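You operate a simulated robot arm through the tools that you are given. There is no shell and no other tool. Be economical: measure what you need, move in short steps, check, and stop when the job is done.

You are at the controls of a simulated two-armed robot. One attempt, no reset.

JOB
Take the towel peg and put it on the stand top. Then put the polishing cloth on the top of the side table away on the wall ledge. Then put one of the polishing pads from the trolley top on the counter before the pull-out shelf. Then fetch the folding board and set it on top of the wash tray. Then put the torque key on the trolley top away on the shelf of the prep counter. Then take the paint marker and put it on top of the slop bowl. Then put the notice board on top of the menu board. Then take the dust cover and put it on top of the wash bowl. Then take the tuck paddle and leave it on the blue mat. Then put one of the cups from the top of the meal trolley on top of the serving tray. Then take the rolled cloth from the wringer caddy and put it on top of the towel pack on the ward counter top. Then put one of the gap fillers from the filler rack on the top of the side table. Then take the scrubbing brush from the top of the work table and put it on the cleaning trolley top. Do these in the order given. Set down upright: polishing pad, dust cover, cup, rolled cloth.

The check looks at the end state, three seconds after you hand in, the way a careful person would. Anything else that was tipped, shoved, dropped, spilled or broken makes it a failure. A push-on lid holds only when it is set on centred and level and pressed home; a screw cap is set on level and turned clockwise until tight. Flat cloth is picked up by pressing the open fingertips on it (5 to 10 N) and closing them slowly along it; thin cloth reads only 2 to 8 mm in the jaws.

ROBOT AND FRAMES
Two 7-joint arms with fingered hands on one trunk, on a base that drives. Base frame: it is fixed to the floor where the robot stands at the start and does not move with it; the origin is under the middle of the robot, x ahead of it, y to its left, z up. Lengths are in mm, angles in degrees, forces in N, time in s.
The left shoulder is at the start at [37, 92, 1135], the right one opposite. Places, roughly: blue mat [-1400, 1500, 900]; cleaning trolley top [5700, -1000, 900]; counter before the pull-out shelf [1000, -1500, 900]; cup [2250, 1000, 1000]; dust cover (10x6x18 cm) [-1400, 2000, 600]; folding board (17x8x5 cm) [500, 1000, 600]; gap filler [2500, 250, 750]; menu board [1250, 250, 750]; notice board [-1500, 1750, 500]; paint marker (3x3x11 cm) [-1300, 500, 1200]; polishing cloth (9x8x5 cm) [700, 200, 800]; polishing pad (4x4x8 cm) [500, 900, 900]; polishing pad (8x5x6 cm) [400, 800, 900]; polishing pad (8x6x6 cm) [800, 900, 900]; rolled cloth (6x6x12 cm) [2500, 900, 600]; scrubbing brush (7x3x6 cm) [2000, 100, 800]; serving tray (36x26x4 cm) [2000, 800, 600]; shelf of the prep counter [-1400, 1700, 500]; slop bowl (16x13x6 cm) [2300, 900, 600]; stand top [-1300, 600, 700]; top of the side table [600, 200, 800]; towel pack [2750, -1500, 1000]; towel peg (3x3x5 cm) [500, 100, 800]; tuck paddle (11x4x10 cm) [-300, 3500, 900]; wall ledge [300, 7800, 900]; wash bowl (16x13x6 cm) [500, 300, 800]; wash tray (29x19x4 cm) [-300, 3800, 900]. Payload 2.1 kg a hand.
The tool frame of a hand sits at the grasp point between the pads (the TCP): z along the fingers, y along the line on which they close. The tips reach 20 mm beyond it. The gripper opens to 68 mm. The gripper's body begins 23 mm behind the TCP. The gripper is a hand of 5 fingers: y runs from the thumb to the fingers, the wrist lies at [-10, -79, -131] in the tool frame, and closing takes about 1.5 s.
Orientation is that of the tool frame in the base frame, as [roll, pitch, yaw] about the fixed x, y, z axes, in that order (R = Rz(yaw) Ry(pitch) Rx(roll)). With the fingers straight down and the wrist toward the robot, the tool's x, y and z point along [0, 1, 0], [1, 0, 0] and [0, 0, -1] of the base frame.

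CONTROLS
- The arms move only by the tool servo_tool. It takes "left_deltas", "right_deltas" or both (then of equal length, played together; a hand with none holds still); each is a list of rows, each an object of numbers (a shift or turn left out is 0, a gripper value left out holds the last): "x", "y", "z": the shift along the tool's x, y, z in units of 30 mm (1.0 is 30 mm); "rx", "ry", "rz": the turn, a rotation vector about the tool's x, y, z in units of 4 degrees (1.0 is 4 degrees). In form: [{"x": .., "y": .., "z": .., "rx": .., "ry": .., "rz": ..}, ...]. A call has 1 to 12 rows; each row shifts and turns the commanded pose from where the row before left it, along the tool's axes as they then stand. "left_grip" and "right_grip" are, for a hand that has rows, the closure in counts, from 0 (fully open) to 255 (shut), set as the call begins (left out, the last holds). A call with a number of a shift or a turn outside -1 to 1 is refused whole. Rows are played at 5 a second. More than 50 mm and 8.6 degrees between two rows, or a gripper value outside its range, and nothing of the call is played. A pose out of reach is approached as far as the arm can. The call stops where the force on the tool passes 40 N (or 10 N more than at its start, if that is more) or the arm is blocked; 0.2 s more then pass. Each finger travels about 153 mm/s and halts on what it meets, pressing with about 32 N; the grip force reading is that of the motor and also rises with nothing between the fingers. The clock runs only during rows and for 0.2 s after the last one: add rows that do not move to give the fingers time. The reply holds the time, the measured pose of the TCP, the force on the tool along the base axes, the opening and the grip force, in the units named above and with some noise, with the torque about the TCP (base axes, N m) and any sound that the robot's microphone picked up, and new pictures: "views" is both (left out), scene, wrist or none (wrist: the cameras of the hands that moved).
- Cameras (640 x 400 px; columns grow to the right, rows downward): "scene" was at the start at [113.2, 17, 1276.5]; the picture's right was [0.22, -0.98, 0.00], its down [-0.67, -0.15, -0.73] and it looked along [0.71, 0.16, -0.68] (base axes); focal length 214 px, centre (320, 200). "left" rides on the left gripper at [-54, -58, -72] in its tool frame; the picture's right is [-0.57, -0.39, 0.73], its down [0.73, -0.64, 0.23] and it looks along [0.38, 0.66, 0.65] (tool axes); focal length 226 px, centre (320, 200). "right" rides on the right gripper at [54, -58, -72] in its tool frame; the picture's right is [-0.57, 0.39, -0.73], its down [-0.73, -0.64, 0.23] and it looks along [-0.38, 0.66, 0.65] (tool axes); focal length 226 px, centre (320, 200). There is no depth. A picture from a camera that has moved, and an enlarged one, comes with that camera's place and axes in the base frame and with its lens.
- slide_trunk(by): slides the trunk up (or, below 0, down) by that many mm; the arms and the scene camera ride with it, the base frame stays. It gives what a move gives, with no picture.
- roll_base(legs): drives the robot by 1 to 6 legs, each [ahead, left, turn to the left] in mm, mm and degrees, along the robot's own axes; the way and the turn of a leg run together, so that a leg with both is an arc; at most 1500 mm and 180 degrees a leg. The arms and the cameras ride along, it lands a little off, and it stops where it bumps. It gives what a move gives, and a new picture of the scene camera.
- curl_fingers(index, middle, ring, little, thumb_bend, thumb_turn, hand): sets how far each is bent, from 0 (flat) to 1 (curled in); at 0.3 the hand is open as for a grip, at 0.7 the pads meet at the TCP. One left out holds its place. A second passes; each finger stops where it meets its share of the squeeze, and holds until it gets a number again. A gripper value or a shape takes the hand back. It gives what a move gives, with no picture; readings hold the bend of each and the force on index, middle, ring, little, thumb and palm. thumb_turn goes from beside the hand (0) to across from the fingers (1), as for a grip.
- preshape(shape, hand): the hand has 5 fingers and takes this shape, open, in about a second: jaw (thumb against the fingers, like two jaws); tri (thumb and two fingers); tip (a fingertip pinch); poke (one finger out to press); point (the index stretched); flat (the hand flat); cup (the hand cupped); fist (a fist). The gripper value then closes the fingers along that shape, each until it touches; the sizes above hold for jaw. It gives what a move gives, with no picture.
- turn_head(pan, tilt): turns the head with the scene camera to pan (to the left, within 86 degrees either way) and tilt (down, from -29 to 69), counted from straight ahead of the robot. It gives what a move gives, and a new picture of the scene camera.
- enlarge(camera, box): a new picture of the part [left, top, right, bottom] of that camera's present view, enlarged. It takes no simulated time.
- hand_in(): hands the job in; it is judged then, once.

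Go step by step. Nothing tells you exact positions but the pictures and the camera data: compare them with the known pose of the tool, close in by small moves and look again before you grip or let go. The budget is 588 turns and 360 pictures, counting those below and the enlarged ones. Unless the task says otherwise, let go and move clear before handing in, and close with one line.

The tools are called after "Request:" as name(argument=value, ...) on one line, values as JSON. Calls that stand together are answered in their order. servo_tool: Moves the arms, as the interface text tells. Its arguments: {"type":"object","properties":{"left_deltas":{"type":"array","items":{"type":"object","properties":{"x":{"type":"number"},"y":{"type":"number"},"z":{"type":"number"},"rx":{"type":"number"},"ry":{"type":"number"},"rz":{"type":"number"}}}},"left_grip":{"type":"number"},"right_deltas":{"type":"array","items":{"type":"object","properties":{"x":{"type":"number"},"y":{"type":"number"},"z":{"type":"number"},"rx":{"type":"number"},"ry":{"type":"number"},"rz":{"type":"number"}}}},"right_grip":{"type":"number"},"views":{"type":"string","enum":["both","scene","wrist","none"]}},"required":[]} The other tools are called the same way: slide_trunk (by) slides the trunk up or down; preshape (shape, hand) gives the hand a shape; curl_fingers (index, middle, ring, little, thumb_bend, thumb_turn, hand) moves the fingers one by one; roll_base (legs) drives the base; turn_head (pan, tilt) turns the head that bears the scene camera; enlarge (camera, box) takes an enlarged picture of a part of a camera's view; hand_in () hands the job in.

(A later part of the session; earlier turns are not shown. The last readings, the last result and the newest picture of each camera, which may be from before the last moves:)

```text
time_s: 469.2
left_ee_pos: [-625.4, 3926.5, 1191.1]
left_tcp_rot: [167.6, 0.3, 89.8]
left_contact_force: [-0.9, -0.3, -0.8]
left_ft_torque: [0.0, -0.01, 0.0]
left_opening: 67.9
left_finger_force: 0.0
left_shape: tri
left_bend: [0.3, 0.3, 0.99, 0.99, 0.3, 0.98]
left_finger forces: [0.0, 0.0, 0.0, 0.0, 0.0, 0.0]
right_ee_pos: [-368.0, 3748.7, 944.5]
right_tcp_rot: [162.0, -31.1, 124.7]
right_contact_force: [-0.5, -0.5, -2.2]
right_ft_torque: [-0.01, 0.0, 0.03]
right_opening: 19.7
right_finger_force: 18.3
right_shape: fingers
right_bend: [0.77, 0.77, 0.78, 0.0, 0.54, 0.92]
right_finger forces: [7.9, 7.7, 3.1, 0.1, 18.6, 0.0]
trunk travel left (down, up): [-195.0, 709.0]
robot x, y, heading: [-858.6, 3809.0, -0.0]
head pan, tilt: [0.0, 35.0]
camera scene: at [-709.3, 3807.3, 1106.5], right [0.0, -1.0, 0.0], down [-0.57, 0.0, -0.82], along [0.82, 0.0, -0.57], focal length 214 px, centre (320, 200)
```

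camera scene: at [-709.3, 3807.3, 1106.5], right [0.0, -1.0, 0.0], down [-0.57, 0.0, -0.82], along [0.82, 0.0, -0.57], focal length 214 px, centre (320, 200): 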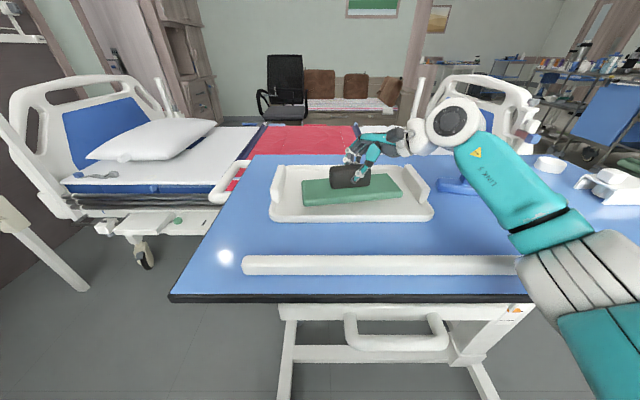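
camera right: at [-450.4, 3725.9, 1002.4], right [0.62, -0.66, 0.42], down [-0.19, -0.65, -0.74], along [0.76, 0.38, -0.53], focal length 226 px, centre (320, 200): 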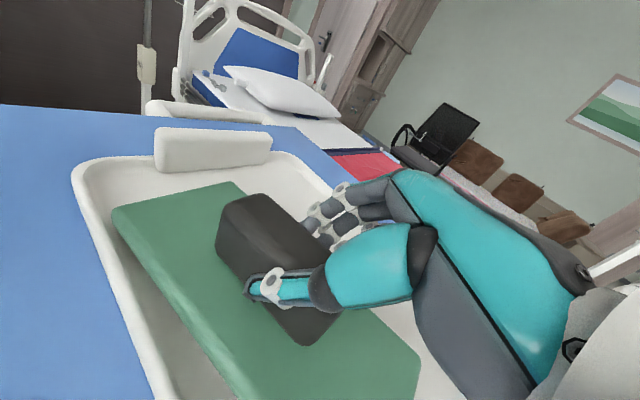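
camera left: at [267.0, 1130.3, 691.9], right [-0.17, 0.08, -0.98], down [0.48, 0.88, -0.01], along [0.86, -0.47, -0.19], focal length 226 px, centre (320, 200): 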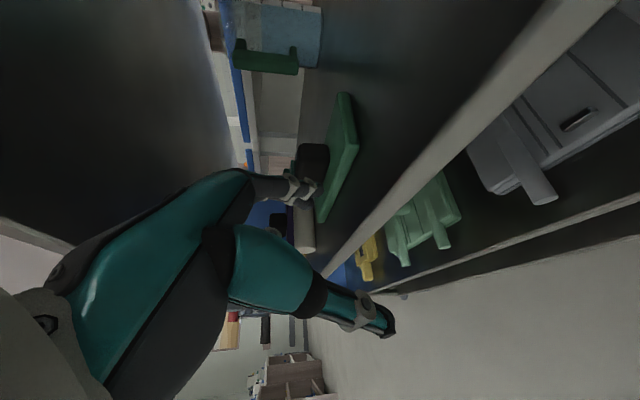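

I'll lower in small steps and watch for any push-back.

Request:
servo_tool(right_deltas=[{"x": -0.1, "y": -0.05, "z": 0.16}, {"x": -0.1, "y": -0.05, "z": 0.16}, {"x": -0.05, "y": -0.025, "z": 0.08}, {}], views="none")

Request:
enlarge(camera="scene", box=[240, 120, 480, 270])

```text
time_s: 470.2
left_ee_pos: [-625.9, 3928.0, 1189.9]
left_tcp_rot: [167.8, 0.4, 89.9]
left_contact_force: [-0.4, -0.5, 0.3]
left_ft_torque: [-0.01, 0.02, 0.01]
left_opening: 67.7
left_finger_force: 0.0
left_shape: tri
left_bend: [0.3, 0.3, 0.99, 0.99, 0.3, 0.98]
left_finger forces: [0.0, 0.0, 0.0, 0.1, 0.1, 0.0]
right_ee_pos: [-366.7, 3748.3, 928.6]
right_tcp_rot: [162.1, -31.1, 124.6]
right_contact_force: [0.0, 0.3, -1.7]
right_ft_torque: [-0.04, -0.02, 0.0]
right_opening: 19.6
right_finger_force: 18.3
right_shape: fingers
right_bend: [0.77, 0.77, 0.78, 0.0, 0.54, 0.92]
right_finger forces: [8.0, 7.6, 3.1, 0.0, 18.6, 0.0]
trunk travel left (down, up): [-195.0, 709.0]
robot x, y, heading: [-858.6, 3806.4, -0.1]
head pan, tilt: [0.0, 35.0]
```

```text
2.67 times, centred on (360, 195) of scene
camera zoom: at [-709.3, 3807.3, 1106.6], right [0.0, -1.0, 0.0], down [-0.57, 0.0, -0.82], along [0.82, 0.0, -0.57], focal length 572 px, centre (213, 213)
```

zoom: 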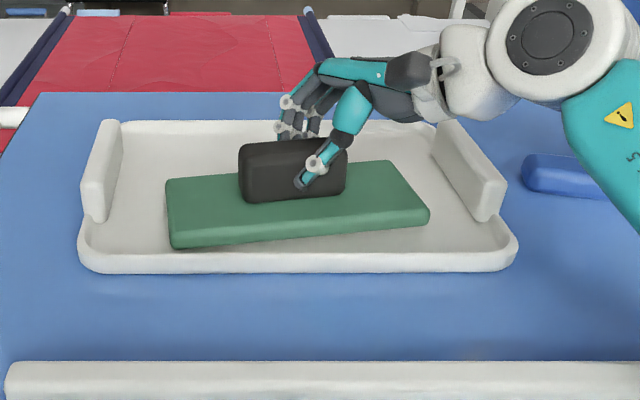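

No push-back now. Lower a little more until contact.

Request:
servo_tool(right_deltas=[{"x": -0.05, "y": -0.025, "z": 0.08}, {"x": -0.05, "y": -0.025, "z": 0.08}, {"x": -0.05, "y": -0.025, "z": 0.08}, {}], views="none")

```text
time_s: 471.2
left_ee_pos: [-625.7, 3925.2, 1191.5]
left_tcp_rot: [167.6, 0.3, 90.0]
left_contact_force: [-0.6, -0.5, -0.2]
left_ft_torque: [0.0, 0.01, 0.0]
left_opening: 67.6
left_finger_force: 0.1
left_shape: tri
left_bend: [0.3, 0.3, 0.99, 0.99, 0.3, 0.98]
left_finger forces: [0.0, 0.0, 0.0, 0.1, 0.1, 0.0]
right_ee_pos: [-368.7, 3748.8, 923.2]
right_tcp_rot: [161.7, -31.1, 124.8]
right_contact_force: [4.0, -1.6, 22.9]
right_ft_torque: [0.05, -0.01, 0.02]
right_opening: 19.8
right_finger_force: 22.6
right_shape: fingers
right_bend: [0.77, 0.78, 0.79, 0.0, 0.55, 0.91]
right_finger forces: [9.4, 10.1, 4.9, 0.0, 20.8, 0.1]
trunk travel left (down, up): [-195.0, 709.0]
robot x, y, heading: [-859.2, 3812.6, -0.2]
head pan, tilt: [0.0, 35.0]
```

The board rests in the tray. I'll open the fingers and rise.

Request:
curl_fingers(hand="right", index=0.3, middle=0.3, ring=0.15, thumb_bend=0.3)

Request:
servo_tool(right_deltas=[{"x": 0.2, "y": 0.1, "z": -0.32}, {"x": 0.3, "y": 0.15, "z": -0.5}, {"x": 0.4, "y": 0.2, "z": -0.65}, {"x": 0.4, "y": 0.2, "z": -0.65}, {"x": 0.4, "y": 0.2, "z": -0.65}, {}], views="both")

```text
time_s: 472.2
left_ee_pos: [-625.5, 3928.0, 1189.9]
left_tcp_rot: [167.7, 0.3, 90.0]
left_contact_force: [0.8, 0.2, -0.7]
left_ft_torque: [0.01, 0.0, 0.04]
left_opening: 67.6
left_finger_force: 0.1
left_shape: tri
left_bend: [0.3, 0.3, 0.99, 0.99, 0.3, 0.98]
left_finger forces: [0.0, 0.1, 0.0, 0.1, 0.0, 0.0]
right_ee_pos: [-367.6, 3748.5, 919.6]
right_tcp_rot: [162.0, -31.1, 124.5]
right_contact_force: [-0.3, -0.2, -0.5]
right_ft_torque: [0.0, -0.01, -0.03]
right_opening: 62.2
right_finger_force: 0.0
right_shape: fingers
right_bend: [0.3, 0.3, 0.15, 0.0, 0.3, 0.98]
right_finger forces: [0.1, 0.0, 0.0, 0.1, 0.0, 0.0]
trunk travel left (down, up): [-195.0, 709.0]
robot x, y, heading: [-862.2, 3811.6, 0.1]
head pan, tilt: [0.0, 35.0]
```

```text
time_s: 473.6
left_ee_pos: [-626.1, 3926.1, 1190.6]
left_tcp_rot: [167.7, 0.3, 89.9]
left_contact_force: [0.3, 0.3, 0.3]
left_ft_torque: [0.0, -0.03, 0.0]
left_opening: 68.0
left_finger_force: 0.0
left_shape: tri
left_bend: [0.3, 0.3, 0.99, 0.99, 0.3, 0.98]
left_finger forces: [0.1, 0.0, 0.0, 0.0, 0.0, 0.0]
right_ee_pos: [-367.9, 3748.0, 1020.2]
right_tcp_rot: [162.0, -31.1, 124.7]
right_contact_force: [0.2, 0.6, 0.0]
right_ft_torque: [-0.03, -0.01, 0.0]
right_opening: 62.2
right_finger_force: 0.1
right_shape: fingers
right_bend: [0.3, 0.3, 0.15, 0.0, 0.3, 0.98]
right_finger forces: [0.1, 0.0, 0.1, 0.1, 0.0, 0.1]
trunk travel left (down, up): [-195.0, 709.0]
robot x, y, heading: [-857.8, 3804.9, 0.1]
head pan, tilt: [0.0, 35.0]
camera scene: at [-709.4, 3807.4, 1106.6], right [0.0, -1.0, 0.0], down [-0.57, 0.0, -0.82], along [0.82, 0.0, -0.57], focal length 214 px, centre (320, 200)
camera right: at [-444.4, 3719.4, 1092.0], right [0.63, -0.66, 0.4], down [-0.21, -0.65, -0.73], along [0.75, 0.38, -0.55], focal length 226 px, centre (320, 200)
```

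scene: 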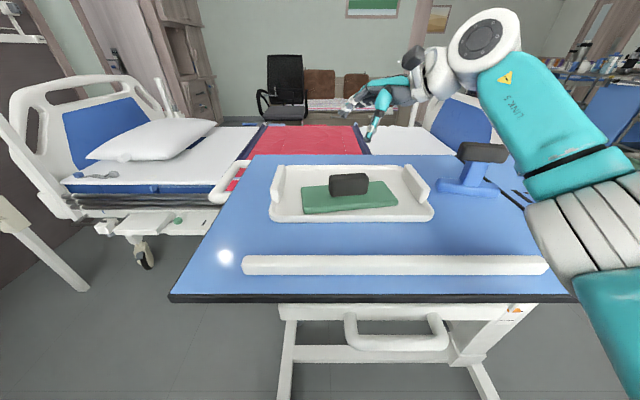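
right: 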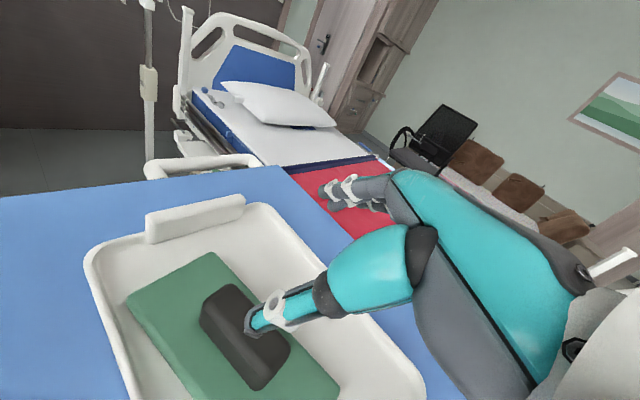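

Task 4 done: the board sits in the tray. I'll back off and restore both hands to their normal downward pose.

Request:
roll_base(legs=[[-250, 0, 0]])

Request:
servo_tool(right_deltas=[{"ry": -1}, {"ry": -1}, {"ry": -1}, {"ry": -1}, {"ry": -1}, {"ry": -1}, {"ry": -1}, {"ry": -1}, {"rx": 0.94, "rz": 0.3}, {"rx": 0.94}, {"rx": 0.94}, {"rx": 0.94}], left_deltas=[{"z": 0.3, "rx": 0.75}, {"z": 0.3, "rx": 0.75}, {"z": 0.3, "rx": 0.75}, {"z": 0.3, "rx": 0.75}, {"z": 0.3}, {"z": 0.3}, {"z": 0.3}, {"z": 0.3}, {}, {}, {}, {}], views="none")

Request:
servo_tool(right_deltas=[{"rz": 1, "y": -0.7}, {"rz": 1, "y": -0.7}, {"rz": 1, "y": -0.7}, {"rz": 1, "y": -0.5}, {"rz": 1, "x": -0.5}, {"rz": 0.95, "x": -0.5}], views="none")

Request:
preshape(hand="right", shape="jaw")

Request:
preshape(hand="left", shape="jaw")

```text
time_s: 475.5
left_ee_pos: [-874.6, 3925.2, 1190.3]
left_tcp_rot: [167.8, 0.2, 90.0]
left_contact_force: [-0.7, -0.2, -0.1]
left_ft_torque: [0.02, 0.01, 0.0]
left_opening: 67.7
left_finger_force: 0.1
left_shape: tri
left_bend: [0.3, 0.3, 0.99, 0.99, 0.3, 0.98]
left_finger forces: [0.0, 0.0, 0.1, 0.0, 0.0, 0.1]
right_ee_pos: [-620.0, 3747.6, 1021.0]
right_tcp_rot: [162.0, -31.1, 124.6]
right_contact_force: [0.4, 0.0, -0.1]
right_ft_torque: [0.02, 0.0, -0.03]
right_opening: 62.0
right_finger_force: 0.1
right_shape: fingers
right_bend: [0.3, 0.3, 0.15, 0.0, 0.3, 0.98]
right_finger forces: [0.0, 0.0, 0.0, 0.0, 0.0, 0.0]
trunk travel left (down, up): [-195.0, 709.0]
robot x, y, heading: [-1112.3, 3808.2, 0.0]
head pan, tilt: [0.0, 35.0]
camera scene: at [-959.9, 3807.5, 1106.6], right [0.0, -1.0, 0.0], down [-0.57, 0.0, -0.82], along [0.82, 0.0, -0.57], focal length 214 px, centre (320, 200)
```

scene: 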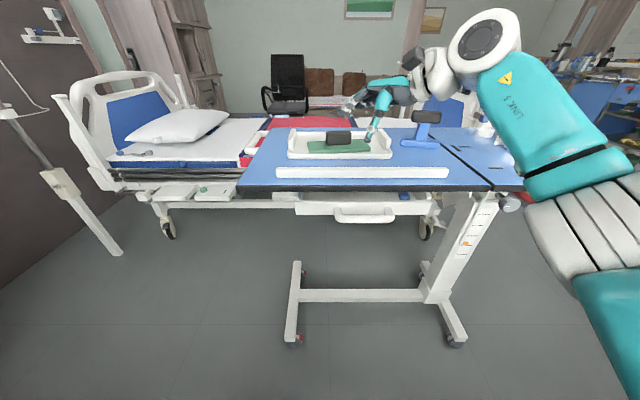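

```text
time_s: 478.1
left_ee_pos: [-871.1, 3925.4, 1119.1]
left_tcp_rot: [179.6, 0.3, 89.9]
left_contact_force: [-0.1, -0.2, 0.3]
left_ft_torque: [0.0, 0.0, 0.01]
left_opening: 67.7
left_finger_force: 0.0
left_shape: tri
left_bend: [0.3, 0.3, 0.99, 0.99, 0.3, 0.98]
left_finger forces: [0.0, 0.0, 0.0, 0.1, 0.1, 0.1]
right_ee_pos: [-619.5, 3747.8, 1020.1]
right_tcp_rot: [176.0, -0.7, 114.0]
right_contact_force: [0.2, -0.1, -0.1]
right_ft_torque: [-0.04, 0.01, 0.03]
right_opening: 62.0
right_finger_force: 0.0
right_shape: fingers
right_bend: [0.3, 0.3, 0.15, 0.0, 0.3, 0.98]
right_finger forces: [0.1, 0.0, 0.0, 0.0, 0.0, 0.1]
right hand out of reach, approached as far as the arm can: row 12
trunk travel left (down, up): [-195.0, 709.0]
robot x, y, heading: [-1112.1, 3809.1, 0.1]
head pan, tilt: [0.0, 35.0]
```

```text
time_s: 479.5
left_ee_pos: [-870.7, 3927.4, 1119.4]
left_tcp_rot: [179.7, 0.2, 89.9]
left_contact_force: [-0.3, 0.2, -0.7]
left_ft_torque: [0.03, -0.02, 0.01]
left_opening: 67.7
left_finger_force: 0.1
left_shape: tri
left_bend: [0.3, 0.3, 0.99, 0.99, 0.3, 0.98]
left_finger forces: [0.0, 0.1, 0.0, 0.0, 0.1, 0.0]
right_ee_pos: [-690.6, 3693.6, 1014.3]
right_tcp_rot: [176.6, -2.1, 90.2]
right_contact_force: [0.5, 0.3, -0.6]
right_ft_torque: [-0.01, 0.04, -0.04]
right_opening: 62.2
right_finger_force: 0.0
right_shape: fingers
right_bend: [0.3, 0.3, 0.15, 0.0, 0.3, 0.98]
right_finger forces: [0.0, 0.1, 0.0, 0.0, 0.1, 0.0]
trunk travel left (down, up): [-195.0, 709.0]
robot x, y, heading: [-1110.4, 3809.2, 0.0]
head pan, tilt: [0.0, 35.0]
```

```text
time_s: 480.4
left_ee_pos: [-871.0, 3926.7, 1120.1]
left_tcp_rot: [179.7, 0.3, 89.8]
left_contact_force: [-0.4, -0.6, -0.5]
left_ft_torque: [0.02, 0.01, 0.03]
left_opening: 67.6
left_finger_force: 0.2
left_shape: tri
left_bend: [0.3, 0.3, 0.99, 0.99, 0.3, 0.98]
left_finger forces: [0.1, 0.0, 0.0, 0.0, 0.0, 0.0]
right_ee_pos: [-690.3, 3692.4, 1014.1]
right_tcp_rot: [176.6, -2.2, 90.3]
right_contact_force: [-0.3, 1.2, -0.2]
right_ft_torque: [-0.01, -0.01, -0.02]
right_opening: 67.7
right_finger_force: 0.0
right_shape: jaw
right_bend: [0.3, 0.3, 0.3, 0.3, 0.3, 0.98]
right_finger forces: [0.0, 0.1, 0.0, 0.1, 0.0, 0.0]
trunk travel left (down, up): [-195.0, 709.0]
robot x, y, heading: [-1113.1, 3808.3, 0.1]
head pan, tilt: [0.0, 35.0]
```

```text
time_s: 481.3
left_ee_pos: [-871.2, 3926.6, 1120.2]
left_tcp_rot: [179.7, 0.3, 89.9]
left_contact_force: [0.2, 0.3, -0.2]
left_ft_torque: [0.0, 0.0, 0.02]
left_opening: 67.8
left_finger_force: 0.0
left_shape: jaw
left_bend: [0.3, 0.3, 0.3, 0.3, 0.3, 0.98]
left_finger forces: [0.0, 0.0, 0.1, 0.0, 0.0, 0.0]
right_ee_pos: [-689.3, 3693.5, 1015.2]
right_tcp_rot: [176.7, -2.2, 90.2]
right_contact_force: [0.6, 0.3, 0.6]
right_ft_torque: [-0.03, -0.01, 0.02]
right_opening: 67.8
right_finger_force: 0.0
right_shape: jaw
right_bend: [0.3, 0.3, 0.3, 0.3, 0.3, 0.98]
right_finger forces: [0.0, 0.1, 0.0, 0.1, 0.0, 0.0]
trunk travel left (down, up): [-195.0, 709.0]
robot x, y, heading: [-1107.0, 3809.7, -0.0]
head pan, tilt: [0.0, 35.0]
```

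Now the torque key on the trolley top. I'll tidy the right hand, then drive back to the trolley's +y side.

Request:
servo_tool(right_deltas=[{"rx": 0.82, "ry": -0.55, "z": -0.8, "y": -0.8}, {"z": -0.8, "y": -0.8}, {"z": -0.8, "y": -0.8}, {}], views="none")

Request:
roll_base(legs=[[0, 0, -90], [0, 160, 0], [1500, 0, 0], [0, 1370, 0], [770, 0, 0]])

Request:
turn_head(pan=-5, tilt=35)

```text
time_s: 482.3
left_ee_pos: [-871.3, 3926.4, 1120.7]
left_tcp_rot: [179.7, 0.3, 89.9]
left_contact_force: [0.0, 0.3, 0.3]
left_ft_torque: [-0.02, 0.02, 0.0]
left_opening: 67.8
left_finger_force: 0.0
left_shape: jaw
left_bend: [0.3, 0.3, 0.3, 0.3, 0.3, 0.98]
left_finger forces: [0.1, 0.0, 0.0, 0.0, 0.0, 0.0]
right_ee_pos: [-764.0, 3694.3, 1085.2]
right_tcp_rot: [179.9, -0.1, 90.1]
right_contact_force: [-0.2, 0.1, -0.4]
right_ft_torque: [-0.02, 0.0, 0.01]
right_opening: 67.6
right_finger_force: 0.1
right_shape: jaw
right_bend: [0.3, 0.3, 0.3, 0.3, 0.3, 0.98]
right_finger forces: [0.1, 0.0, 0.1, 0.0, 0.0, 0.0]
trunk travel left (down, up): [-195.0, 709.0]
robot x, y, heading: [-1109.3, 3807.7, 0.1]
head pan, tilt: [0.0, 35.0]
```

```text
time_s: 504.7
left_ee_pos: [517.9, 1290.8, 1119.0]
left_tcp_rot: [179.7, 0.3, -0.5]
left_contact_force: [-0.3, 0.7, -0.5]
left_ft_torque: [-0.01, 0.0, 0.02]
left_opening: 67.7
left_finger_force: 0.0
left_shape: jaw
left_bend: [0.3, 0.3, 0.3, 0.3, 0.3, 0.98]
left_finger forces: [0.1, 0.0, 0.0, 0.0, 0.0, 0.0]
right_ee_pos: [283.3, 1184.1, 1085.2]
right_tcp_rot: [179.8, 0.0, -0.2]
right_contact_force: [0.2, 0.8, 0.2]
right_ft_torque: [0.01, -0.02, -0.01]
right_opening: 67.7
right_finger_force: 0.1
right_shape: jaw
right_bend: [0.3, 0.3, 0.3, 0.3, 0.3, 0.98]
right_finger forces: [0.0, 0.0, 0.0, 0.0, 0.0, 0.0]
trunk travel left (down, up): [-195.0, 709.0]
robot x, y, heading: [400.8, 1530.4, -90.5]
head pan, tilt: [0.0, 35.0]
camera scene: at [400.2, 1378.8, 1106.6], right [-1.0, 0.01, 0.0], down [0.0, 0.57, -0.82], along [-0.01, -0.82, -0.57], focal length 214 px, centre (320, 200)
```

scene: 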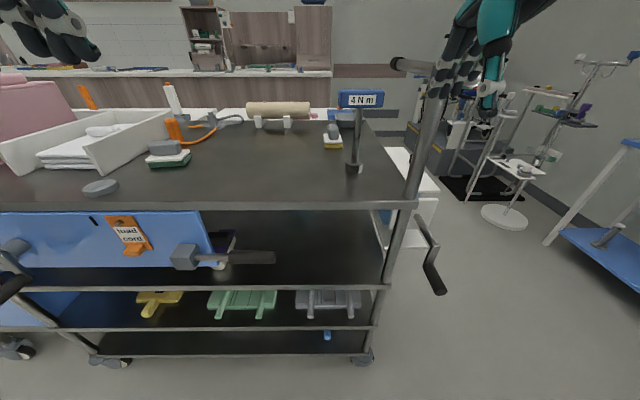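

```text
time_s: 505.3
left_ee_pos: [518.0, 1290.3, 1119.2]
left_tcp_rot: [179.7, 0.3, -0.5]
left_contact_force: [0.8, -0.5, 0.6]
left_ft_torque: [0.0, -0.01, 0.03]
left_opening: 67.8
left_finger_force: 0.0
left_shape: jaw
left_bend: [0.3, 0.3, 0.3, 0.3, 0.3, 0.98]
left_finger forces: [0.0, 0.0, 0.1, 0.1, 0.1, 0.1]
right_ee_pos: [282.1, 1184.0, 1084.5]
right_tcp_rot: [179.9, 0.0, -0.2]
right_contact_force: [0.0, 0.8, -0.1]
right_ft_torque: [0.03, 0.01, 0.02]
right_opening: 67.8
right_finger_force: 0.1
right_shape: jaw
right_bend: [0.3, 0.3, 0.3, 0.3, 0.3, 0.98]
right_finger forces: [0.0, 0.1, 0.1, 0.1, 0.0, 0.1]
trunk travel left (down, up): [-195.0, 709.0]
robot x, y, heading: [405.2, 1530.9, -90.5]
head pan, tilt: [-5.0, 35.0]
camera scene: at [392.6, 1379.2, 1106.6], right [-1.0, 0.09, 0.0], down [0.05, 0.57, -0.82], along [-0.08, -0.82, -0.57], focal length 214 px, centre (320, 200)
```

scene: 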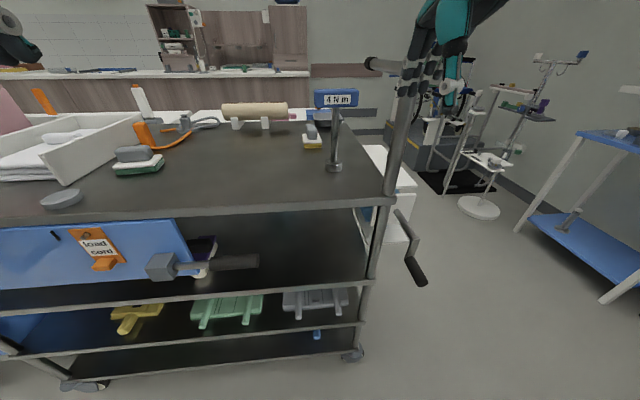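

The key is the upright T with the "4 N m" grip near the trolley's corner post. I'll zoom in on it.

Request:
enlarge(camera="scene", box=[270, 40, 450, 220])

```text
2.22 times, centred on (360, 130) of scene
camera zoom: at [392.6, 1379.2, 1106.6], right [-1.0, 0.09, 0.0], down [0.05, 0.57, -0.82], along [-0.08, -0.82, -0.57], focal length 477 px, centre (231, 356)
```

zoom: 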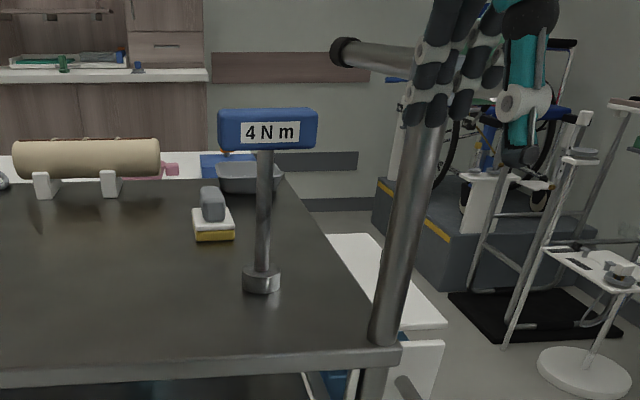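

The key stands at [315, 912] with its grip at z ≈ 1030, and the trolley's push bar is just west of it. I'll take the grip's east end with the left hand, coming from above.

Request:
slide_trunk(by=150)

Request:
roll_base(legs=[[0, -178, 0.5], [200, 0, 0]])

Request:
servo_tool(left_deltas=[{"y": 0.9}, {"y": 0.9}, {"y": 0.9}, {"y": 0.9, "z": 0.5}, {"y": 0.9, "z": 0.8}, {"y": 0.6, "z": 0.8}, {"z": 0.8}, {"z": 0.8}, {}], views="both")

```text
time_s: 507.1
left_ee_pos: [518.8, 1290.7, 1269.7]
left_tcp_rot: [179.7, 0.3, -0.4]
left_contact_force: [-0.6, -0.3, 0.4]
left_ft_torque: [-0.01, 0.0, -0.04]
left_opening: 67.6
left_finger_force: 0.0
left_shape: jaw
left_bend: [0.3, 0.3, 0.3, 0.3, 0.3, 0.98]
left_finger forces: [0.0, 0.0, 0.0, 0.0, 0.0, 0.1]
right_ee_pos: [281.8, 1184.1, 1235.0]
right_tcp_rot: [179.9, -0.1, -0.1]
right_contact_force: [-0.2, 0.8, -0.1]
right_ft_torque: [0.01, 0.05, 0.01]
right_opening: 67.6
right_finger_force: 0.1
right_shape: jaw
right_bend: [0.3, 0.3, 0.3, 0.3, 0.3, 0.98]
right_finger forces: [0.0, 0.0, 0.0, 0.0, 0.1, 0.1]
trunk travel left (down, up): [-345.0, 559.0]
robot x, y, heading: [403.9, 1527.5, -90.3]
head pan, tilt: [-5.0, 35.0]
```

```text
time_s: 509.8
left_ee_pos: [344.8, 1090.1, 1270.7]
left_tcp_rot: [179.7, 0.3, 0.1]
left_contact_force: [-0.1, 0.1, -0.2]
left_ft_torque: [-0.02, 0.03, 0.0]
left_opening: 67.8
left_finger_force: 0.1
left_shape: jaw
left_bend: [0.3, 0.3, 0.3, 0.3, 0.3, 0.98]
left_finger forces: [0.1, 0.0, 0.1, 0.0, 0.0, 0.0]
right_ee_pos: [108.8, 981.2, 1234.8]
right_tcp_rot: [179.8, 0.0, 0.3]
right_contact_force: [0.4, -0.8, -0.4]
right_ft_torque: [-0.02, -0.02, 0.0]
right_opening: 67.7
right_finger_force: 0.0
right_shape: jaw
right_bend: [0.3, 0.3, 0.3, 0.3, 0.3, 0.98]
right_finger forces: [0.1, 0.0, 0.1, 0.0, 0.1, 0.0]
trunk travel left (down, up): [-345.0, 559.0]
robot x, y, heading: [227.1, 1329.9, -89.9]
head pan, tilt: [-5.0, 35.0]
camera scene: at [217.5, 1203.8, 1258.3], right [-1.0, 0.09, 0.0], down [0.05, 0.57, -0.82], along [-0.07, -0.82, -0.57], focal length 214 px, centre (320, 200)
```

scene: 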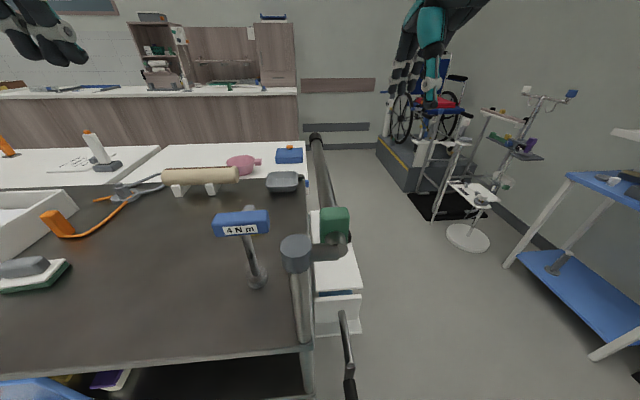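

```text
time_s: 511.8
left_ee_pos: [347.3, 936.4, 1159.3]
left_tcp_rot: [179.8, 0.4, 0.1]
left_contact_force: [-1.4, 0.6, -0.4]
left_ft_torque: [-0.01, 0.0, 0.01]
left_opening: 68.1
left_finger_force: 0.0
left_shape: jaw
left_bend: [0.3, 0.3, 0.3, 0.3, 0.3, 0.98]
left_finger forces: [0.0, 0.0, 0.0, 0.0, 0.0, 0.0]
left hand out of reach, approached as far as the arm can: row 4
right_ee_pos: [108.9, 981.1, 1234.6]
right_tcp_rot: [179.8, 0.0, 0.3]
right_contact_force: [0.1, 0.2, -0.3]
right_ft_torque: [0.0, 0.0, 0.02]
right_opening: 67.6
right_finger_force: 0.2
right_shape: jaw
right_bend: [0.3, 0.3, 0.3, 0.3, 0.3, 0.98]
right_finger forces: [0.0, 0.0, 0.1, 0.0, 0.0, 0.0]
trunk travel left (down, up): [-345.0, 559.0]
robot x, y, heading: [228.9, 1329.3, -90.0]
head pan, tilt: [-5.0, 35.0]
camera scene: at [217.6, 1204.0, 1258.3], right [-1.0, 0.09, 0.0], down [0.05, 0.57, -0.82], along [-0.07, -0.82, -0.57], focal length 214 px, centre (320, 200)
camera left: at [293.0, 994.9, 1231.9], right [-0.57, 0.38, -0.73], down [0.73, 0.64, -0.24], along [0.37, -0.67, -0.64], focal length 226 px, centre (320, 200)
```

scene: 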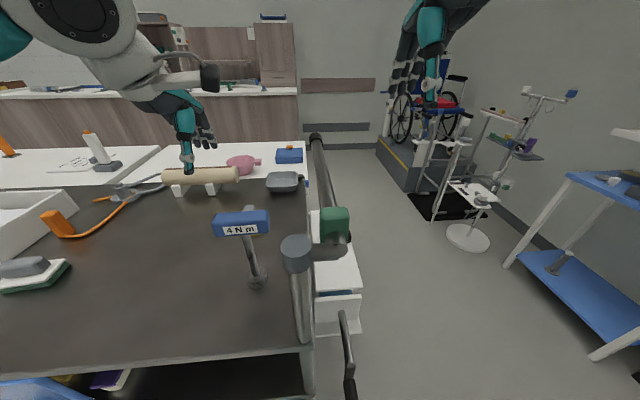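
left: 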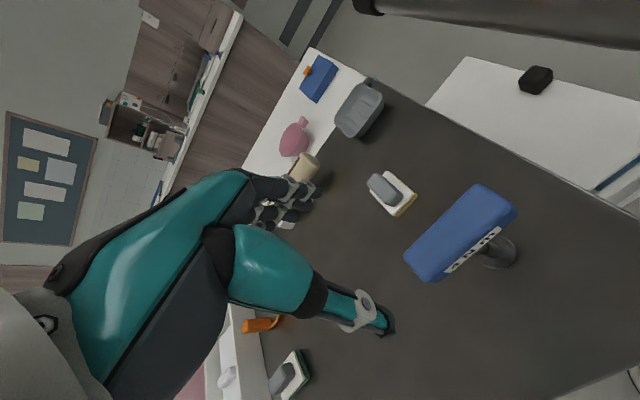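

Two views put the grip's top at about [319, 930, 1045]. The hand is nearly above its east end, so I'll descend.

Request:
servo_tool(left_deltas=[{"x": -0.17, "y": 0.13, "z": 0.8}, {"z": 0.9}, {"z": 0.9}, {}], views="wrist")

```text
time_s: 512.8
left_ee_pos: [340.9, 931.6, 1080.5]
left_tcp_rot: [179.7, 0.3, 0.1]
left_contact_force: [-0.1, 0.2, -0.1]
left_ft_torque: [-0.02, -0.03, 0.01]
left_opening: 67.8
left_finger_force: 0.1
left_shape: jaw
left_bend: [0.3, 0.3, 0.3, 0.3, 0.3, 0.98]
left_finger forces: [0.1, 0.0, 0.0, 0.0, 0.0, 0.0]
right_ee_pos: [109.2, 981.6, 1235.7]
right_tcp_rot: [179.7, 0.1, 0.2]
right_contact_force: [0.5, 0.4, 0.8]
right_ft_torque: [0.01, -0.01, 0.04]
right_opening: 67.8
right_finger_force: 0.0
right_shape: jaw
right_bend: [0.3, 0.3, 0.3, 0.3, 0.3, 0.98]
right_finger forces: [0.1, 0.0, 0.0, 0.1, 0.1, 0.0]
trunk travel left (down, up): [-345.0, 559.0]
robot x, y, heading: [227.2, 1327.0, -89.8]
head pan, tilt: [-5.0, 35.0]
camera left: at [287.3, 990.6, 1152.9], right [-0.57, 0.38, -0.73], down [0.73, 0.64, -0.24], along [0.37, -0.67, -0.64], focal length 226 px, centre (320, 200)
```

left: 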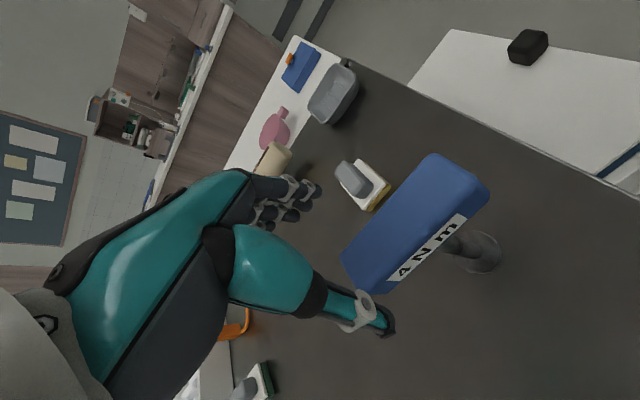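

The grip spans x 277–350 at y 935. I'll shift slightly and descend the last 48 mm, then close.

Request:
servo_tool(left_deltas=[{"x": -0.25, "y": -0.1, "z": 0.6}, {"z": 0.6}, {"z": 0.4}, {}], views="wrist")

```text
time_s: 513.8
left_ee_pos: [333.1, 935.5, 1032.7]
left_tcp_rot: [179.8, 0.3, 0.1]
left_contact_force: [-1.1, -0.9, -0.4]
left_ft_torque: [0.01, -0.01, -0.02]
left_opening: 67.9
left_finger_force: 0.1
left_shape: jaw
left_bend: [0.3, 0.3, 0.3, 0.3, 0.3, 0.98]
left_finger forces: [0.2, 0.0, 0.0, 0.1, 0.0, 0.0]
right_ee_pos: [109.4, 980.9, 1234.9]
right_tcp_rot: [179.9, 0.0, 0.4]
right_contact_force: [0.0, -0.1, -1.1]
right_ft_torque: [0.03, -0.02, 0.02]
right_opening: 67.5
right_finger_force: 0.1
right_shape: jaw
right_bend: [0.3, 0.3, 0.3, 0.3, 0.3, 0.98]
right_finger forces: [0.0, 0.0, 0.1, 0.0, 0.1, 0.1]
trunk travel left (down, up): [-345.0, 559.0]
robot x, y, heading: [224.1, 1328.2, -89.9]
head pan, tilt: [-5.0, 35.0]
camera left: at [279.7, 993.5, 1105.6], right [-0.57, 0.38, -0.73], down [0.73, 0.64, -0.24], along [0.37, -0.67, -0.64], focal length 226 px, centre (320, 200)
```

left: 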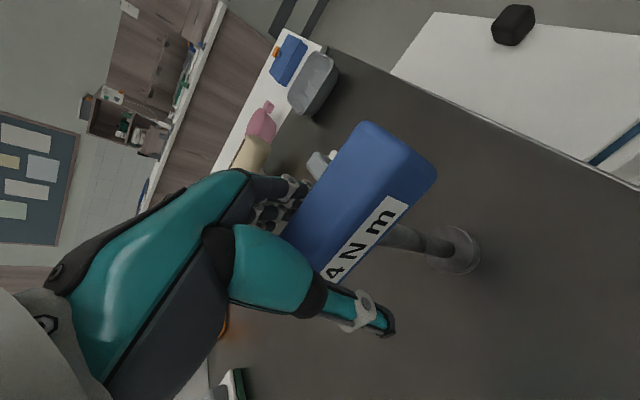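

Request:
servo_tool(left_deltas=[{}, {}, {}, {}, {}, {}, {}, {}, {}], left_grip=255, views="none")

Request:
servo_tool(left_deltas=[{"z": -0.3}, {"z": -0.6}, {"z": -0.8}, {}], views="both")

```text
time_s: 515.8
left_ee_pos: [333.8, 936.3, 1034.2]
left_tcp_rot: [179.6, 0.3, 0.1]
left_contact_force: [-0.3, 1.2, 1.2]
left_ft_torque: [-0.01, -0.02, -0.01]
left_opening: 24.3
left_finger_force: 31.7
left_shape: jaw
left_bend: [0.74, 0.55, 0.61, 0.58, 0.79, 0.92]
left_finger forces: [18.3, 6.9, 1.8, 0.1, 27.1, 0.0]
right_ee_pos: [109.4, 981.4, 1235.4]
right_tcp_rot: [179.9, 0.0, 0.3]
right_contact_force: [-0.1, -0.7, 0.8]
right_ft_torque: [0.01, -0.01, 0.02]
right_opening: 67.9
right_finger_force: 0.0
right_shape: jaw
right_bend: [0.3, 0.3, 0.3, 0.3, 0.3, 0.98]
right_finger forces: [0.0, 0.0, 0.0, 0.0, 0.0, 0.1]
trunk travel left (down, up): [-345.0, 559.0]
robot x, y, heading: [229.1, 1333.2, -89.9]
head pan, tilt: [-5.0, 35.0]
```

```text
time_s: 516.8
left_ee_pos: [333.7, 934.7, 1085.1]
left_tcp_rot: [179.7, 0.2, 0.1]
left_contact_force: [0.0, -0.1, -1.0]
left_ft_torque: [0.0, -0.04, 0.0]
left_opening: 24.3
left_finger_force: 32.0
left_shape: jaw
left_bend: [0.74, 0.55, 0.61, 0.58, 0.79, 0.92]
left_finger forces: [18.2, 7.1, 1.8, 0.0, 26.9, 0.0]
right_ee_pos: [110.4, 981.5, 1234.9]
right_tcp_rot: [179.7, 0.0, 0.3]
right_contact_force: [0.4, 0.0, -0.3]
right_ft_torque: [-0.03, 0.03, 0.02]
right_opening: 67.7
right_finger_force: 0.1
right_shape: jaw
right_bend: [0.3, 0.3, 0.3, 0.3, 0.3, 0.98]
right_finger forces: [0.1, 0.0, 0.1, 0.1, 0.1, 0.1]
trunk travel left (down, up): [-345.0, 559.0]
robot x, y, heading: [225.2, 1328.5, -89.9]
head pan, tilt: [-5.0, 35.0]
camera scene: at [217.6, 1204.0, 1258.3], right [-1.0, 0.09, 0.0], down [0.05, 0.57, -0.82], along [-0.07, -0.82, -0.57], focal length 214 px, centre (320, 200)
camera left: at [280.1, 993.1, 1156.6], right [-0.57, 0.38, -0.73], down [0.73, 0.64, -0.24], along [0.37, -0.67, -0.64], focal length 226 px, centre (320, 200)
```

scene: 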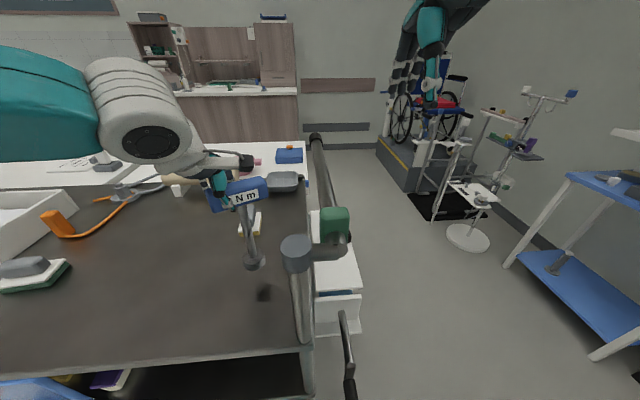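
left: 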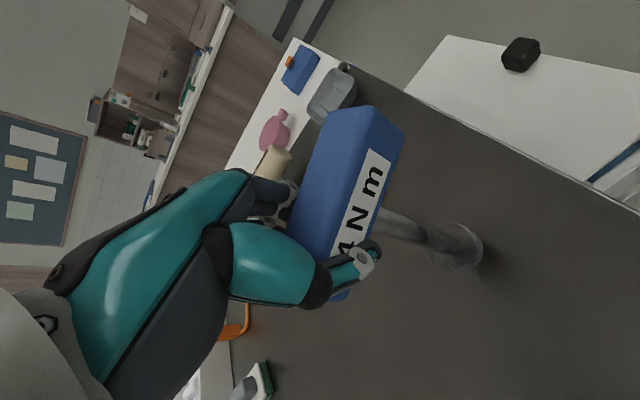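

The key hangs straight in the grip. I'll raise it, back off, and go to face the prep counter.

Request:
servo_tool(left_deltas=[{"z": -0.9}, {"z": -0.9}, {"z": -0.9}, {"y": -0.9}, {"y": -0.9}, {}], views="none")

Request:
roll_base(legs=[[-420, 0, 0], [0, -850, 0], [0, 0, -90]])

Request:
turn_head(pan=0, tilt=40)

```text
time_s: 518.2
left_ee_pos: [335.4, 990.5, 1165.3]
left_tcp_rot: [179.7, 0.4, 0.1]
left_contact_force: [0.0, -0.5, -1.6]
left_ft_torque: [0.01, -0.02, 0.0]
left_opening: 23.9
left_finger_force: 31.6
left_shape: jaw
left_bend: [0.74, 0.55, 0.61, 0.58, 0.8, 0.91]
left_finger forces: [18.6, 7.0, 1.5, 0.0, 27.0, 0.0]
right_ee_pos: [109.2, 981.3, 1235.1]
right_tcp_rot: [179.9, 0.0, 0.3]
right_contact_force: [-0.3, 0.0, 0.1]
right_ft_torque: [-0.01, 0.01, -0.03]
right_opening: 67.7
right_finger_force: 0.0
right_shape: jaw
right_bend: [0.3, 0.3, 0.3, 0.3, 0.3, 0.98]
right_finger forces: [0.0, 0.0, 0.0, 0.0, 0.0, 0.0]
trunk travel left (down, up): [-345.0, 559.0]
robot x, y, heading: [226.2, 1329.0, -90.1]
head pan, tilt: [-5.0, 35.0]
```

```text
time_s: 528.7
left_ee_pos: [-964.4, 1652.2, 1165.6]
left_tcp_rot: [179.7, 0.3, -90.4]
left_contact_force: [-0.5, -0.4, -1.2]
left_ft_torque: [0.0, 0.0, 0.03]
left_opening: 23.8
left_finger_force: 32.1
left_shape: jaw
left_bend: [0.74, 0.55, 0.61, 0.58, 0.8, 0.91]
left_finger forces: [18.9, 6.9, 1.2, 0.0, 27.1, 0.0]
right_ee_pos: [-970.1, 1877.2, 1235.5]
right_tcp_rot: [180.0, 0.0, -90.0]
right_contact_force: [0.3, -0.7, 0.6]
right_ft_torque: [0.01, 0.03, -0.02]
right_opening: 67.7
right_finger_force: 0.1
right_shape: jaw
right_bend: [0.3, 0.3, 0.3, 0.3, 0.3, 0.98]
right_finger forces: [0.0, 0.0, 0.0, 0.0, 0.1, 0.1]
trunk travel left (down, up): [-345.0, 559.0]
robot x, y, heading: [-627.5, 1757.7, 179.4]
head pan, tilt: [-5.0, 35.0]
camera scene: at [-748.8, 1765.4, 1258.3], right [0.09, 1.0, 0.0], down [0.57, -0.05, -0.82], along [-0.82, 0.08, -0.57], focal length 214 px, centre (320, 200)
```

scene: 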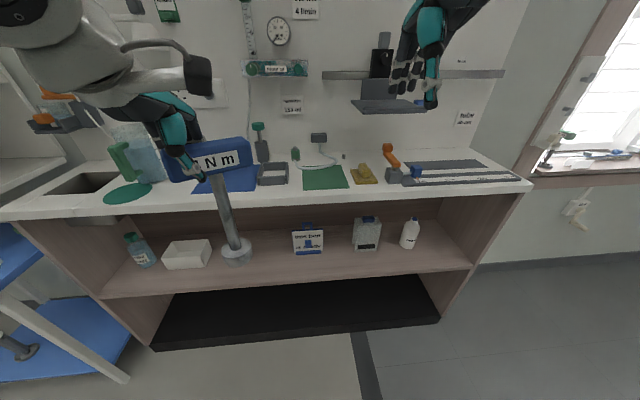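

```text
time_s: 529.3
left_ee_pos: [-964.2, 1651.5, 1165.9]
left_tcp_rot: [179.7, 0.3, -90.4]
left_contact_force: [0.4, 0.2, -0.7]
left_ft_torque: [-0.01, -0.03, -0.02]
left_opening: 23.5
left_finger_force: 31.5
left_shape: jaw
left_bend: [0.74, 0.55, 0.61, 0.58, 0.8, 0.91]
left_finger forces: [19.0, 6.9, 1.2, 0.0, 27.1, 0.0]
right_ee_pos: [-971.2, 1877.4, 1234.4]
right_tcp_rot: [179.8, 0.0, -90.1]
right_contact_force: [-0.1, -0.3, 1.1]
right_ft_torque: [0.0, -0.03, -0.03]
right_opening: 67.5
right_finger_force: 0.2
right_shape: jaw
right_bend: [0.3, 0.3, 0.3, 0.3, 0.3, 0.98]
right_finger forces: [0.0, 0.0, 0.0, 0.0, 0.0, 0.0]
trunk travel left (down, up): [-345.0, 559.0]
robot x, y, heading: [-624.2, 1758.0, 179.5]
head pan, tilt: [0.0, 40.0]
camera scene: at [-746.1, 1757.7, 1250.8], right [0.01, 1.0, 0.0], down [0.64, 0.0, -0.77], along [-0.77, 0.01, -0.64], focal length 214 px, centre (320, 200)
```

scene: 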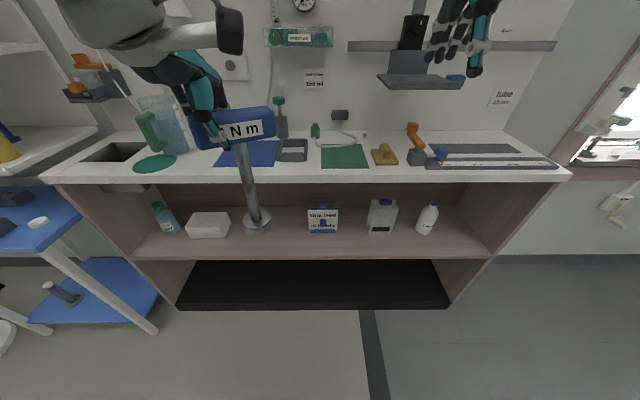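

The shelf under the prep counter (z ≈ 505) is free between the white box and the sign, near y 1520. I'll tuck the right hand, lower, and then drive the key in under the counter top.

Request:
servo_tool(right_deltas=[{"y": -0.9, "z": -0.3}, {"y": -0.9, "z": -0.6}, {"y": -0.9, "z": -0.8}, {"y": -0.6, "z": -0.8}, {"z": -0.8}, {"z": -0.8}], views="none")

Request:
roll_base(legs=[[0, 130, 0.5]])

Request:
slide_trunk(by=-340)

Request:
servo_tool(left_deltas=[{"z": 0.8}, {"z": 0.8}, {"z": 0.8}, {"z": 0.8}, {"z": 0.8}, {"z": 0.6}, {}], views="scene")

```text
time_s: 530.7
left_ee_pos: [-964.4, 1651.2, 1165.3]
left_tcp_rot: [179.8, 0.3, -90.4]
left_contact_force: [0.5, 0.2, -1.1]
left_ft_torque: [-0.03, 0.02, 0.0]
left_opening: 23.7
left_finger_force: 32.3
left_shape: jaw
left_bend: [0.74, 0.55, 0.61, 0.58, 0.8, 0.91]
left_finger forces: [19.1, 6.8, 1.1, 0.1, 27.1, 0.0]
right_ee_pos: [-875.5, 1875.6, 1353.8]
right_tcp_rot: [179.8, -0.1, -90.1]
right_contact_force: [0.2, 0.0, 0.4]
right_ft_torque: [0.01, -0.01, -0.04]
right_opening: 67.7
right_finger_force: 0.1
right_shape: jaw
right_bend: [0.3, 0.3, 0.3, 0.3, 0.3, 0.98]
right_finger forces: [0.0, 0.0, 0.0, 0.0, 0.0, 0.1]
right hand out of reach, approached as far as the arm can: row 6
trunk travel left (down, up): [-345.0, 559.0]
robot x, y, heading: [-624.5, 1756.0, 179.7]
head pan, tilt: [0.0, 40.0]
```

```text
time_s: 532.0
left_ee_pos: [-964.1, 1519.3, 1165.4]
left_tcp_rot: [179.6, 0.3, -89.8]
left_contact_force: [-0.5, 0.3, -1.0]
left_ft_torque: [-0.03, -0.02, 0.03]
left_opening: 23.6
left_finger_force: 31.7
left_shape: jaw
left_bend: [0.74, 0.55, 0.61, 0.58, 0.8, 0.91]
left_finger forces: [19.1, 6.9, 1.1, 0.0, 27.2, 0.0]
right_ee_pos: [-875.8, 1743.2, 1353.3]
right_tcp_rot: [179.8, -0.1, -89.6]
right_contact_force: [0.9, 0.0, -0.7]
right_ft_torque: [0.02, 0.03, -0.01]
right_opening: 67.6
right_finger_force: 0.0
right_shape: jaw
right_bend: [0.3, 0.3, 0.3, 0.3, 0.3, 0.98]
right_finger forces: [0.0, 0.1, 0.0, 0.0, 0.0, 0.1]
trunk travel left (down, up): [-345.0, 559.0]
robot x, y, heading: [-626.6, 1630.4, -179.8]
head pan, tilt: [0.0, 40.0]
camera scene: at [-746.4, 1625.8, 1250.8], right [0.0, 1.0, 0.0], down [0.64, 0.0, -0.77], along [-0.77, 0.0, -0.64], focal length 214 px, centre (320, 200)
```

scene: 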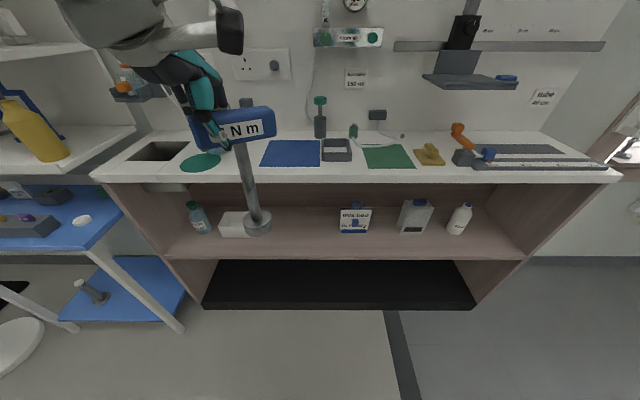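

```text
time_s: 535.4
left_ee_pos: [-964.1, 1518.1, 826.1]
left_tcp_rot: [179.7, 0.2, -89.8]
left_contact_force: [0.1, -0.4, -0.9]
left_ft_torque: [-0.01, -0.03, 0.02]
left_opening: 23.4
left_finger_force: 32.5
left_shape: jaw
left_bend: [0.74, 0.55, 0.62, 0.58, 0.8, 0.9]
left_finger forces: [19.3, 6.9, 0.9, 0.1, 27.3, 0.0]
right_ee_pos: [-986.2, 1743.6, 947.5]
right_tcp_rot: [-165.9, -0.2, -89.7]
right_contact_force: [0.7, -0.3, 0.4]
right_ft_torque: [-0.02, 0.0, -0.02]
right_opening: 67.6
right_finger_force: 0.1
right_shape: jaw
right_bend: [0.3, 0.3, 0.3, 0.3, 0.3, 0.98]
right_finger forces: [0.0, 0.1, 0.0, 0.0, 0.0, 0.1]
trunk travel left (down, up): [-5.0, 899.0]
robot x, y, heading: [-624.7, 1626.1, -179.9]
head pan, tilt: [0.0, 40.0]
```

```text
time_s: 537.0
left_ee_pos: [-964.9, 1519.9, 687.9]
left_tcp_rot: [179.7, 0.4, -90.0]
left_contact_force: [0.7, 0.0, -0.9]
left_ft_torque: [-0.03, -0.01, 0.04]
left_opening: 23.4
left_finger_force: 31.9
left_shape: jaw
left_bend: [0.74, 0.55, 0.62, 0.58, 0.8, 0.89]
left_finger forces: [20.5, 6.9, 0.5, 0.0, 27.9, 0.0]
right_ee_pos: [-986.3, 1743.5, 948.1]
right_tcp_rot: [-166.0, -0.2, -89.6]
right_contact_force: [-0.2, 0.0, 0.5]
right_ft_torque: [0.01, -0.02, 0.02]
right_opening: 67.5
right_finger_force: 0.1
right_shape: jaw
right_bend: [0.3, 0.3, 0.3, 0.3, 0.3, 0.98]
right_finger forces: [0.0, 0.0, 0.1, 0.1, 0.1, 0.0]
trunk travel left (down, up): [-5.0, 899.0]
robot x, y, heading: [-626.6, 1625.8, -179.9]
head pan, tilt: [0.0, 40.0]
camera scene: at [-822.4, 1626.2, 903.7], right [0.0, 1.0, 0.0], down [0.64, 0.0, -0.77], along [-0.77, 0.0, -0.64], focal length 214 px, centre (320, 200)
```

scene: 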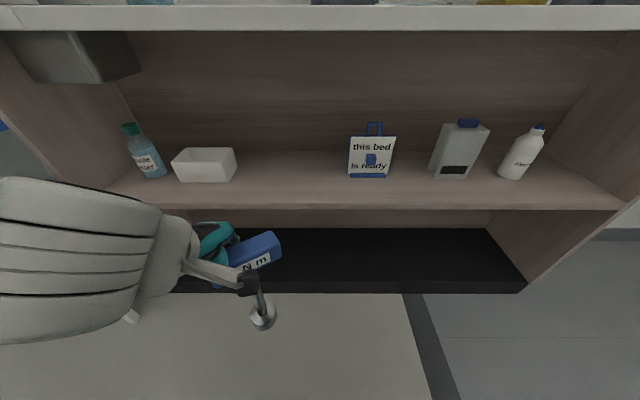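

Lined up at the right height. I'll first fix and retract the right hand, which would otherwise pass over the counter top.

Request:
servo_tool(right_deltas=[{"rx": -0.9, "y": -0.6}, {"rx": -0.9, "y": -0.6, "z": -0.3}, {"rx": -0.9, "y": -0.6, "z": -0.3}, {"rx": -0.8, "y": -0.6, "z": -0.5}, {"z": -0.5, "y": -0.5}, {"z": -0.5, "y": -0.5}, {}], views="none")

```text
time_s: 538.5
left_ee_pos: [-964.2, 1519.1, 687.3]
left_tcp_rot: [179.8, 0.4, -89.9]
left_contact_force: [0.2, 0.0, -0.7]
left_ft_torque: [-0.03, 0.0, 0.05]
left_opening: 23.4
left_finger_force: 32.1
left_shape: jaw
left_bend: [0.74, 0.55, 0.62, 0.58, 0.8, 0.89]
left_finger forces: [20.5, 6.9, 0.5, 0.0, 27.9, 0.0]
right_ee_pos: [-942.0, 1735.9, 955.8]
right_tcp_rot: [179.9, -0.3, -89.5]
right_contact_force: [-0.8, -0.5, 0.7]
right_ft_torque: [0.0, -0.01, 0.0]
right_opening: 67.7
right_finger_force: 0.0
right_shape: jaw
right_bend: [0.3, 0.3, 0.3, 0.3, 0.3, 0.98]
right_finger forces: [0.0, 0.0, 0.1, 0.0, 0.0, 0.1]
right hand out of reach, approached as far as the arm can: row 1, 2, 3, 4, 5, 6
trunk travel left (down, up): [-5.0, 899.0]
robot x, y, heading: [-626.9, 1628.3, -180.0]
head pan, tilt: [0.0, 40.0]
```

I'll put the right hand low and close to the body instead.

Request:
servo_tool(right_deltas=[{"z": 0.9}, {"z": 0.9}, {"z": 0.9, "y": -0.5}, {"z": 0.9, "y": -0.7}, {"z": 0.9, "y": -0.7}, {"z": 0.9, "y": -0.7}, {"y": -0.7}, {"y": -0.7}, {}], views="none")

```text
time_s: 539.6
left_ee_pos: [-964.4, 1519.5, 686.4]
left_tcp_rot: [179.8, 0.4, -89.9]
left_contact_force: [0.7, 0.5, -0.8]
left_ft_torque: [-0.01, -0.01, 0.0]
left_opening: 23.5
left_finger_force: 32.2
left_shape: jaw
left_bend: [0.74, 0.55, 0.62, 0.58, 0.8, 0.89]
left_finger forces: [20.6, 6.9, 0.5, 0.1, 27.9, 0.0]
right_ee_pos: [-904.4, 1736.2, 844.5]
right_tcp_rot: [-180.0, -1.7, -91.3]
right_contact_force: [-9.2, -0.2, 18.5]
right_ft_torque: [-1.09, -2.07, -0.55]
right_opening: 67.9
right_finger_force: 0.2
right_shape: jaw
right_bend: [0.3, 0.3, 0.3, 0.3, 0.3, 0.98]
right_finger forces: [0.0, 0.1, 0.0, 0.0, 0.0, 0.0]
trunk travel left (down, up): [-5.0, 899.0]
robot x, y, heading: [-624.3, 1624.1, -179.7]
head pan, tilt: [0.0, 40.0]
stopped in row 5 (right hand): the force on the tool passed its limit (the readings are from after the stop); the commanded pose is now the measured one
```

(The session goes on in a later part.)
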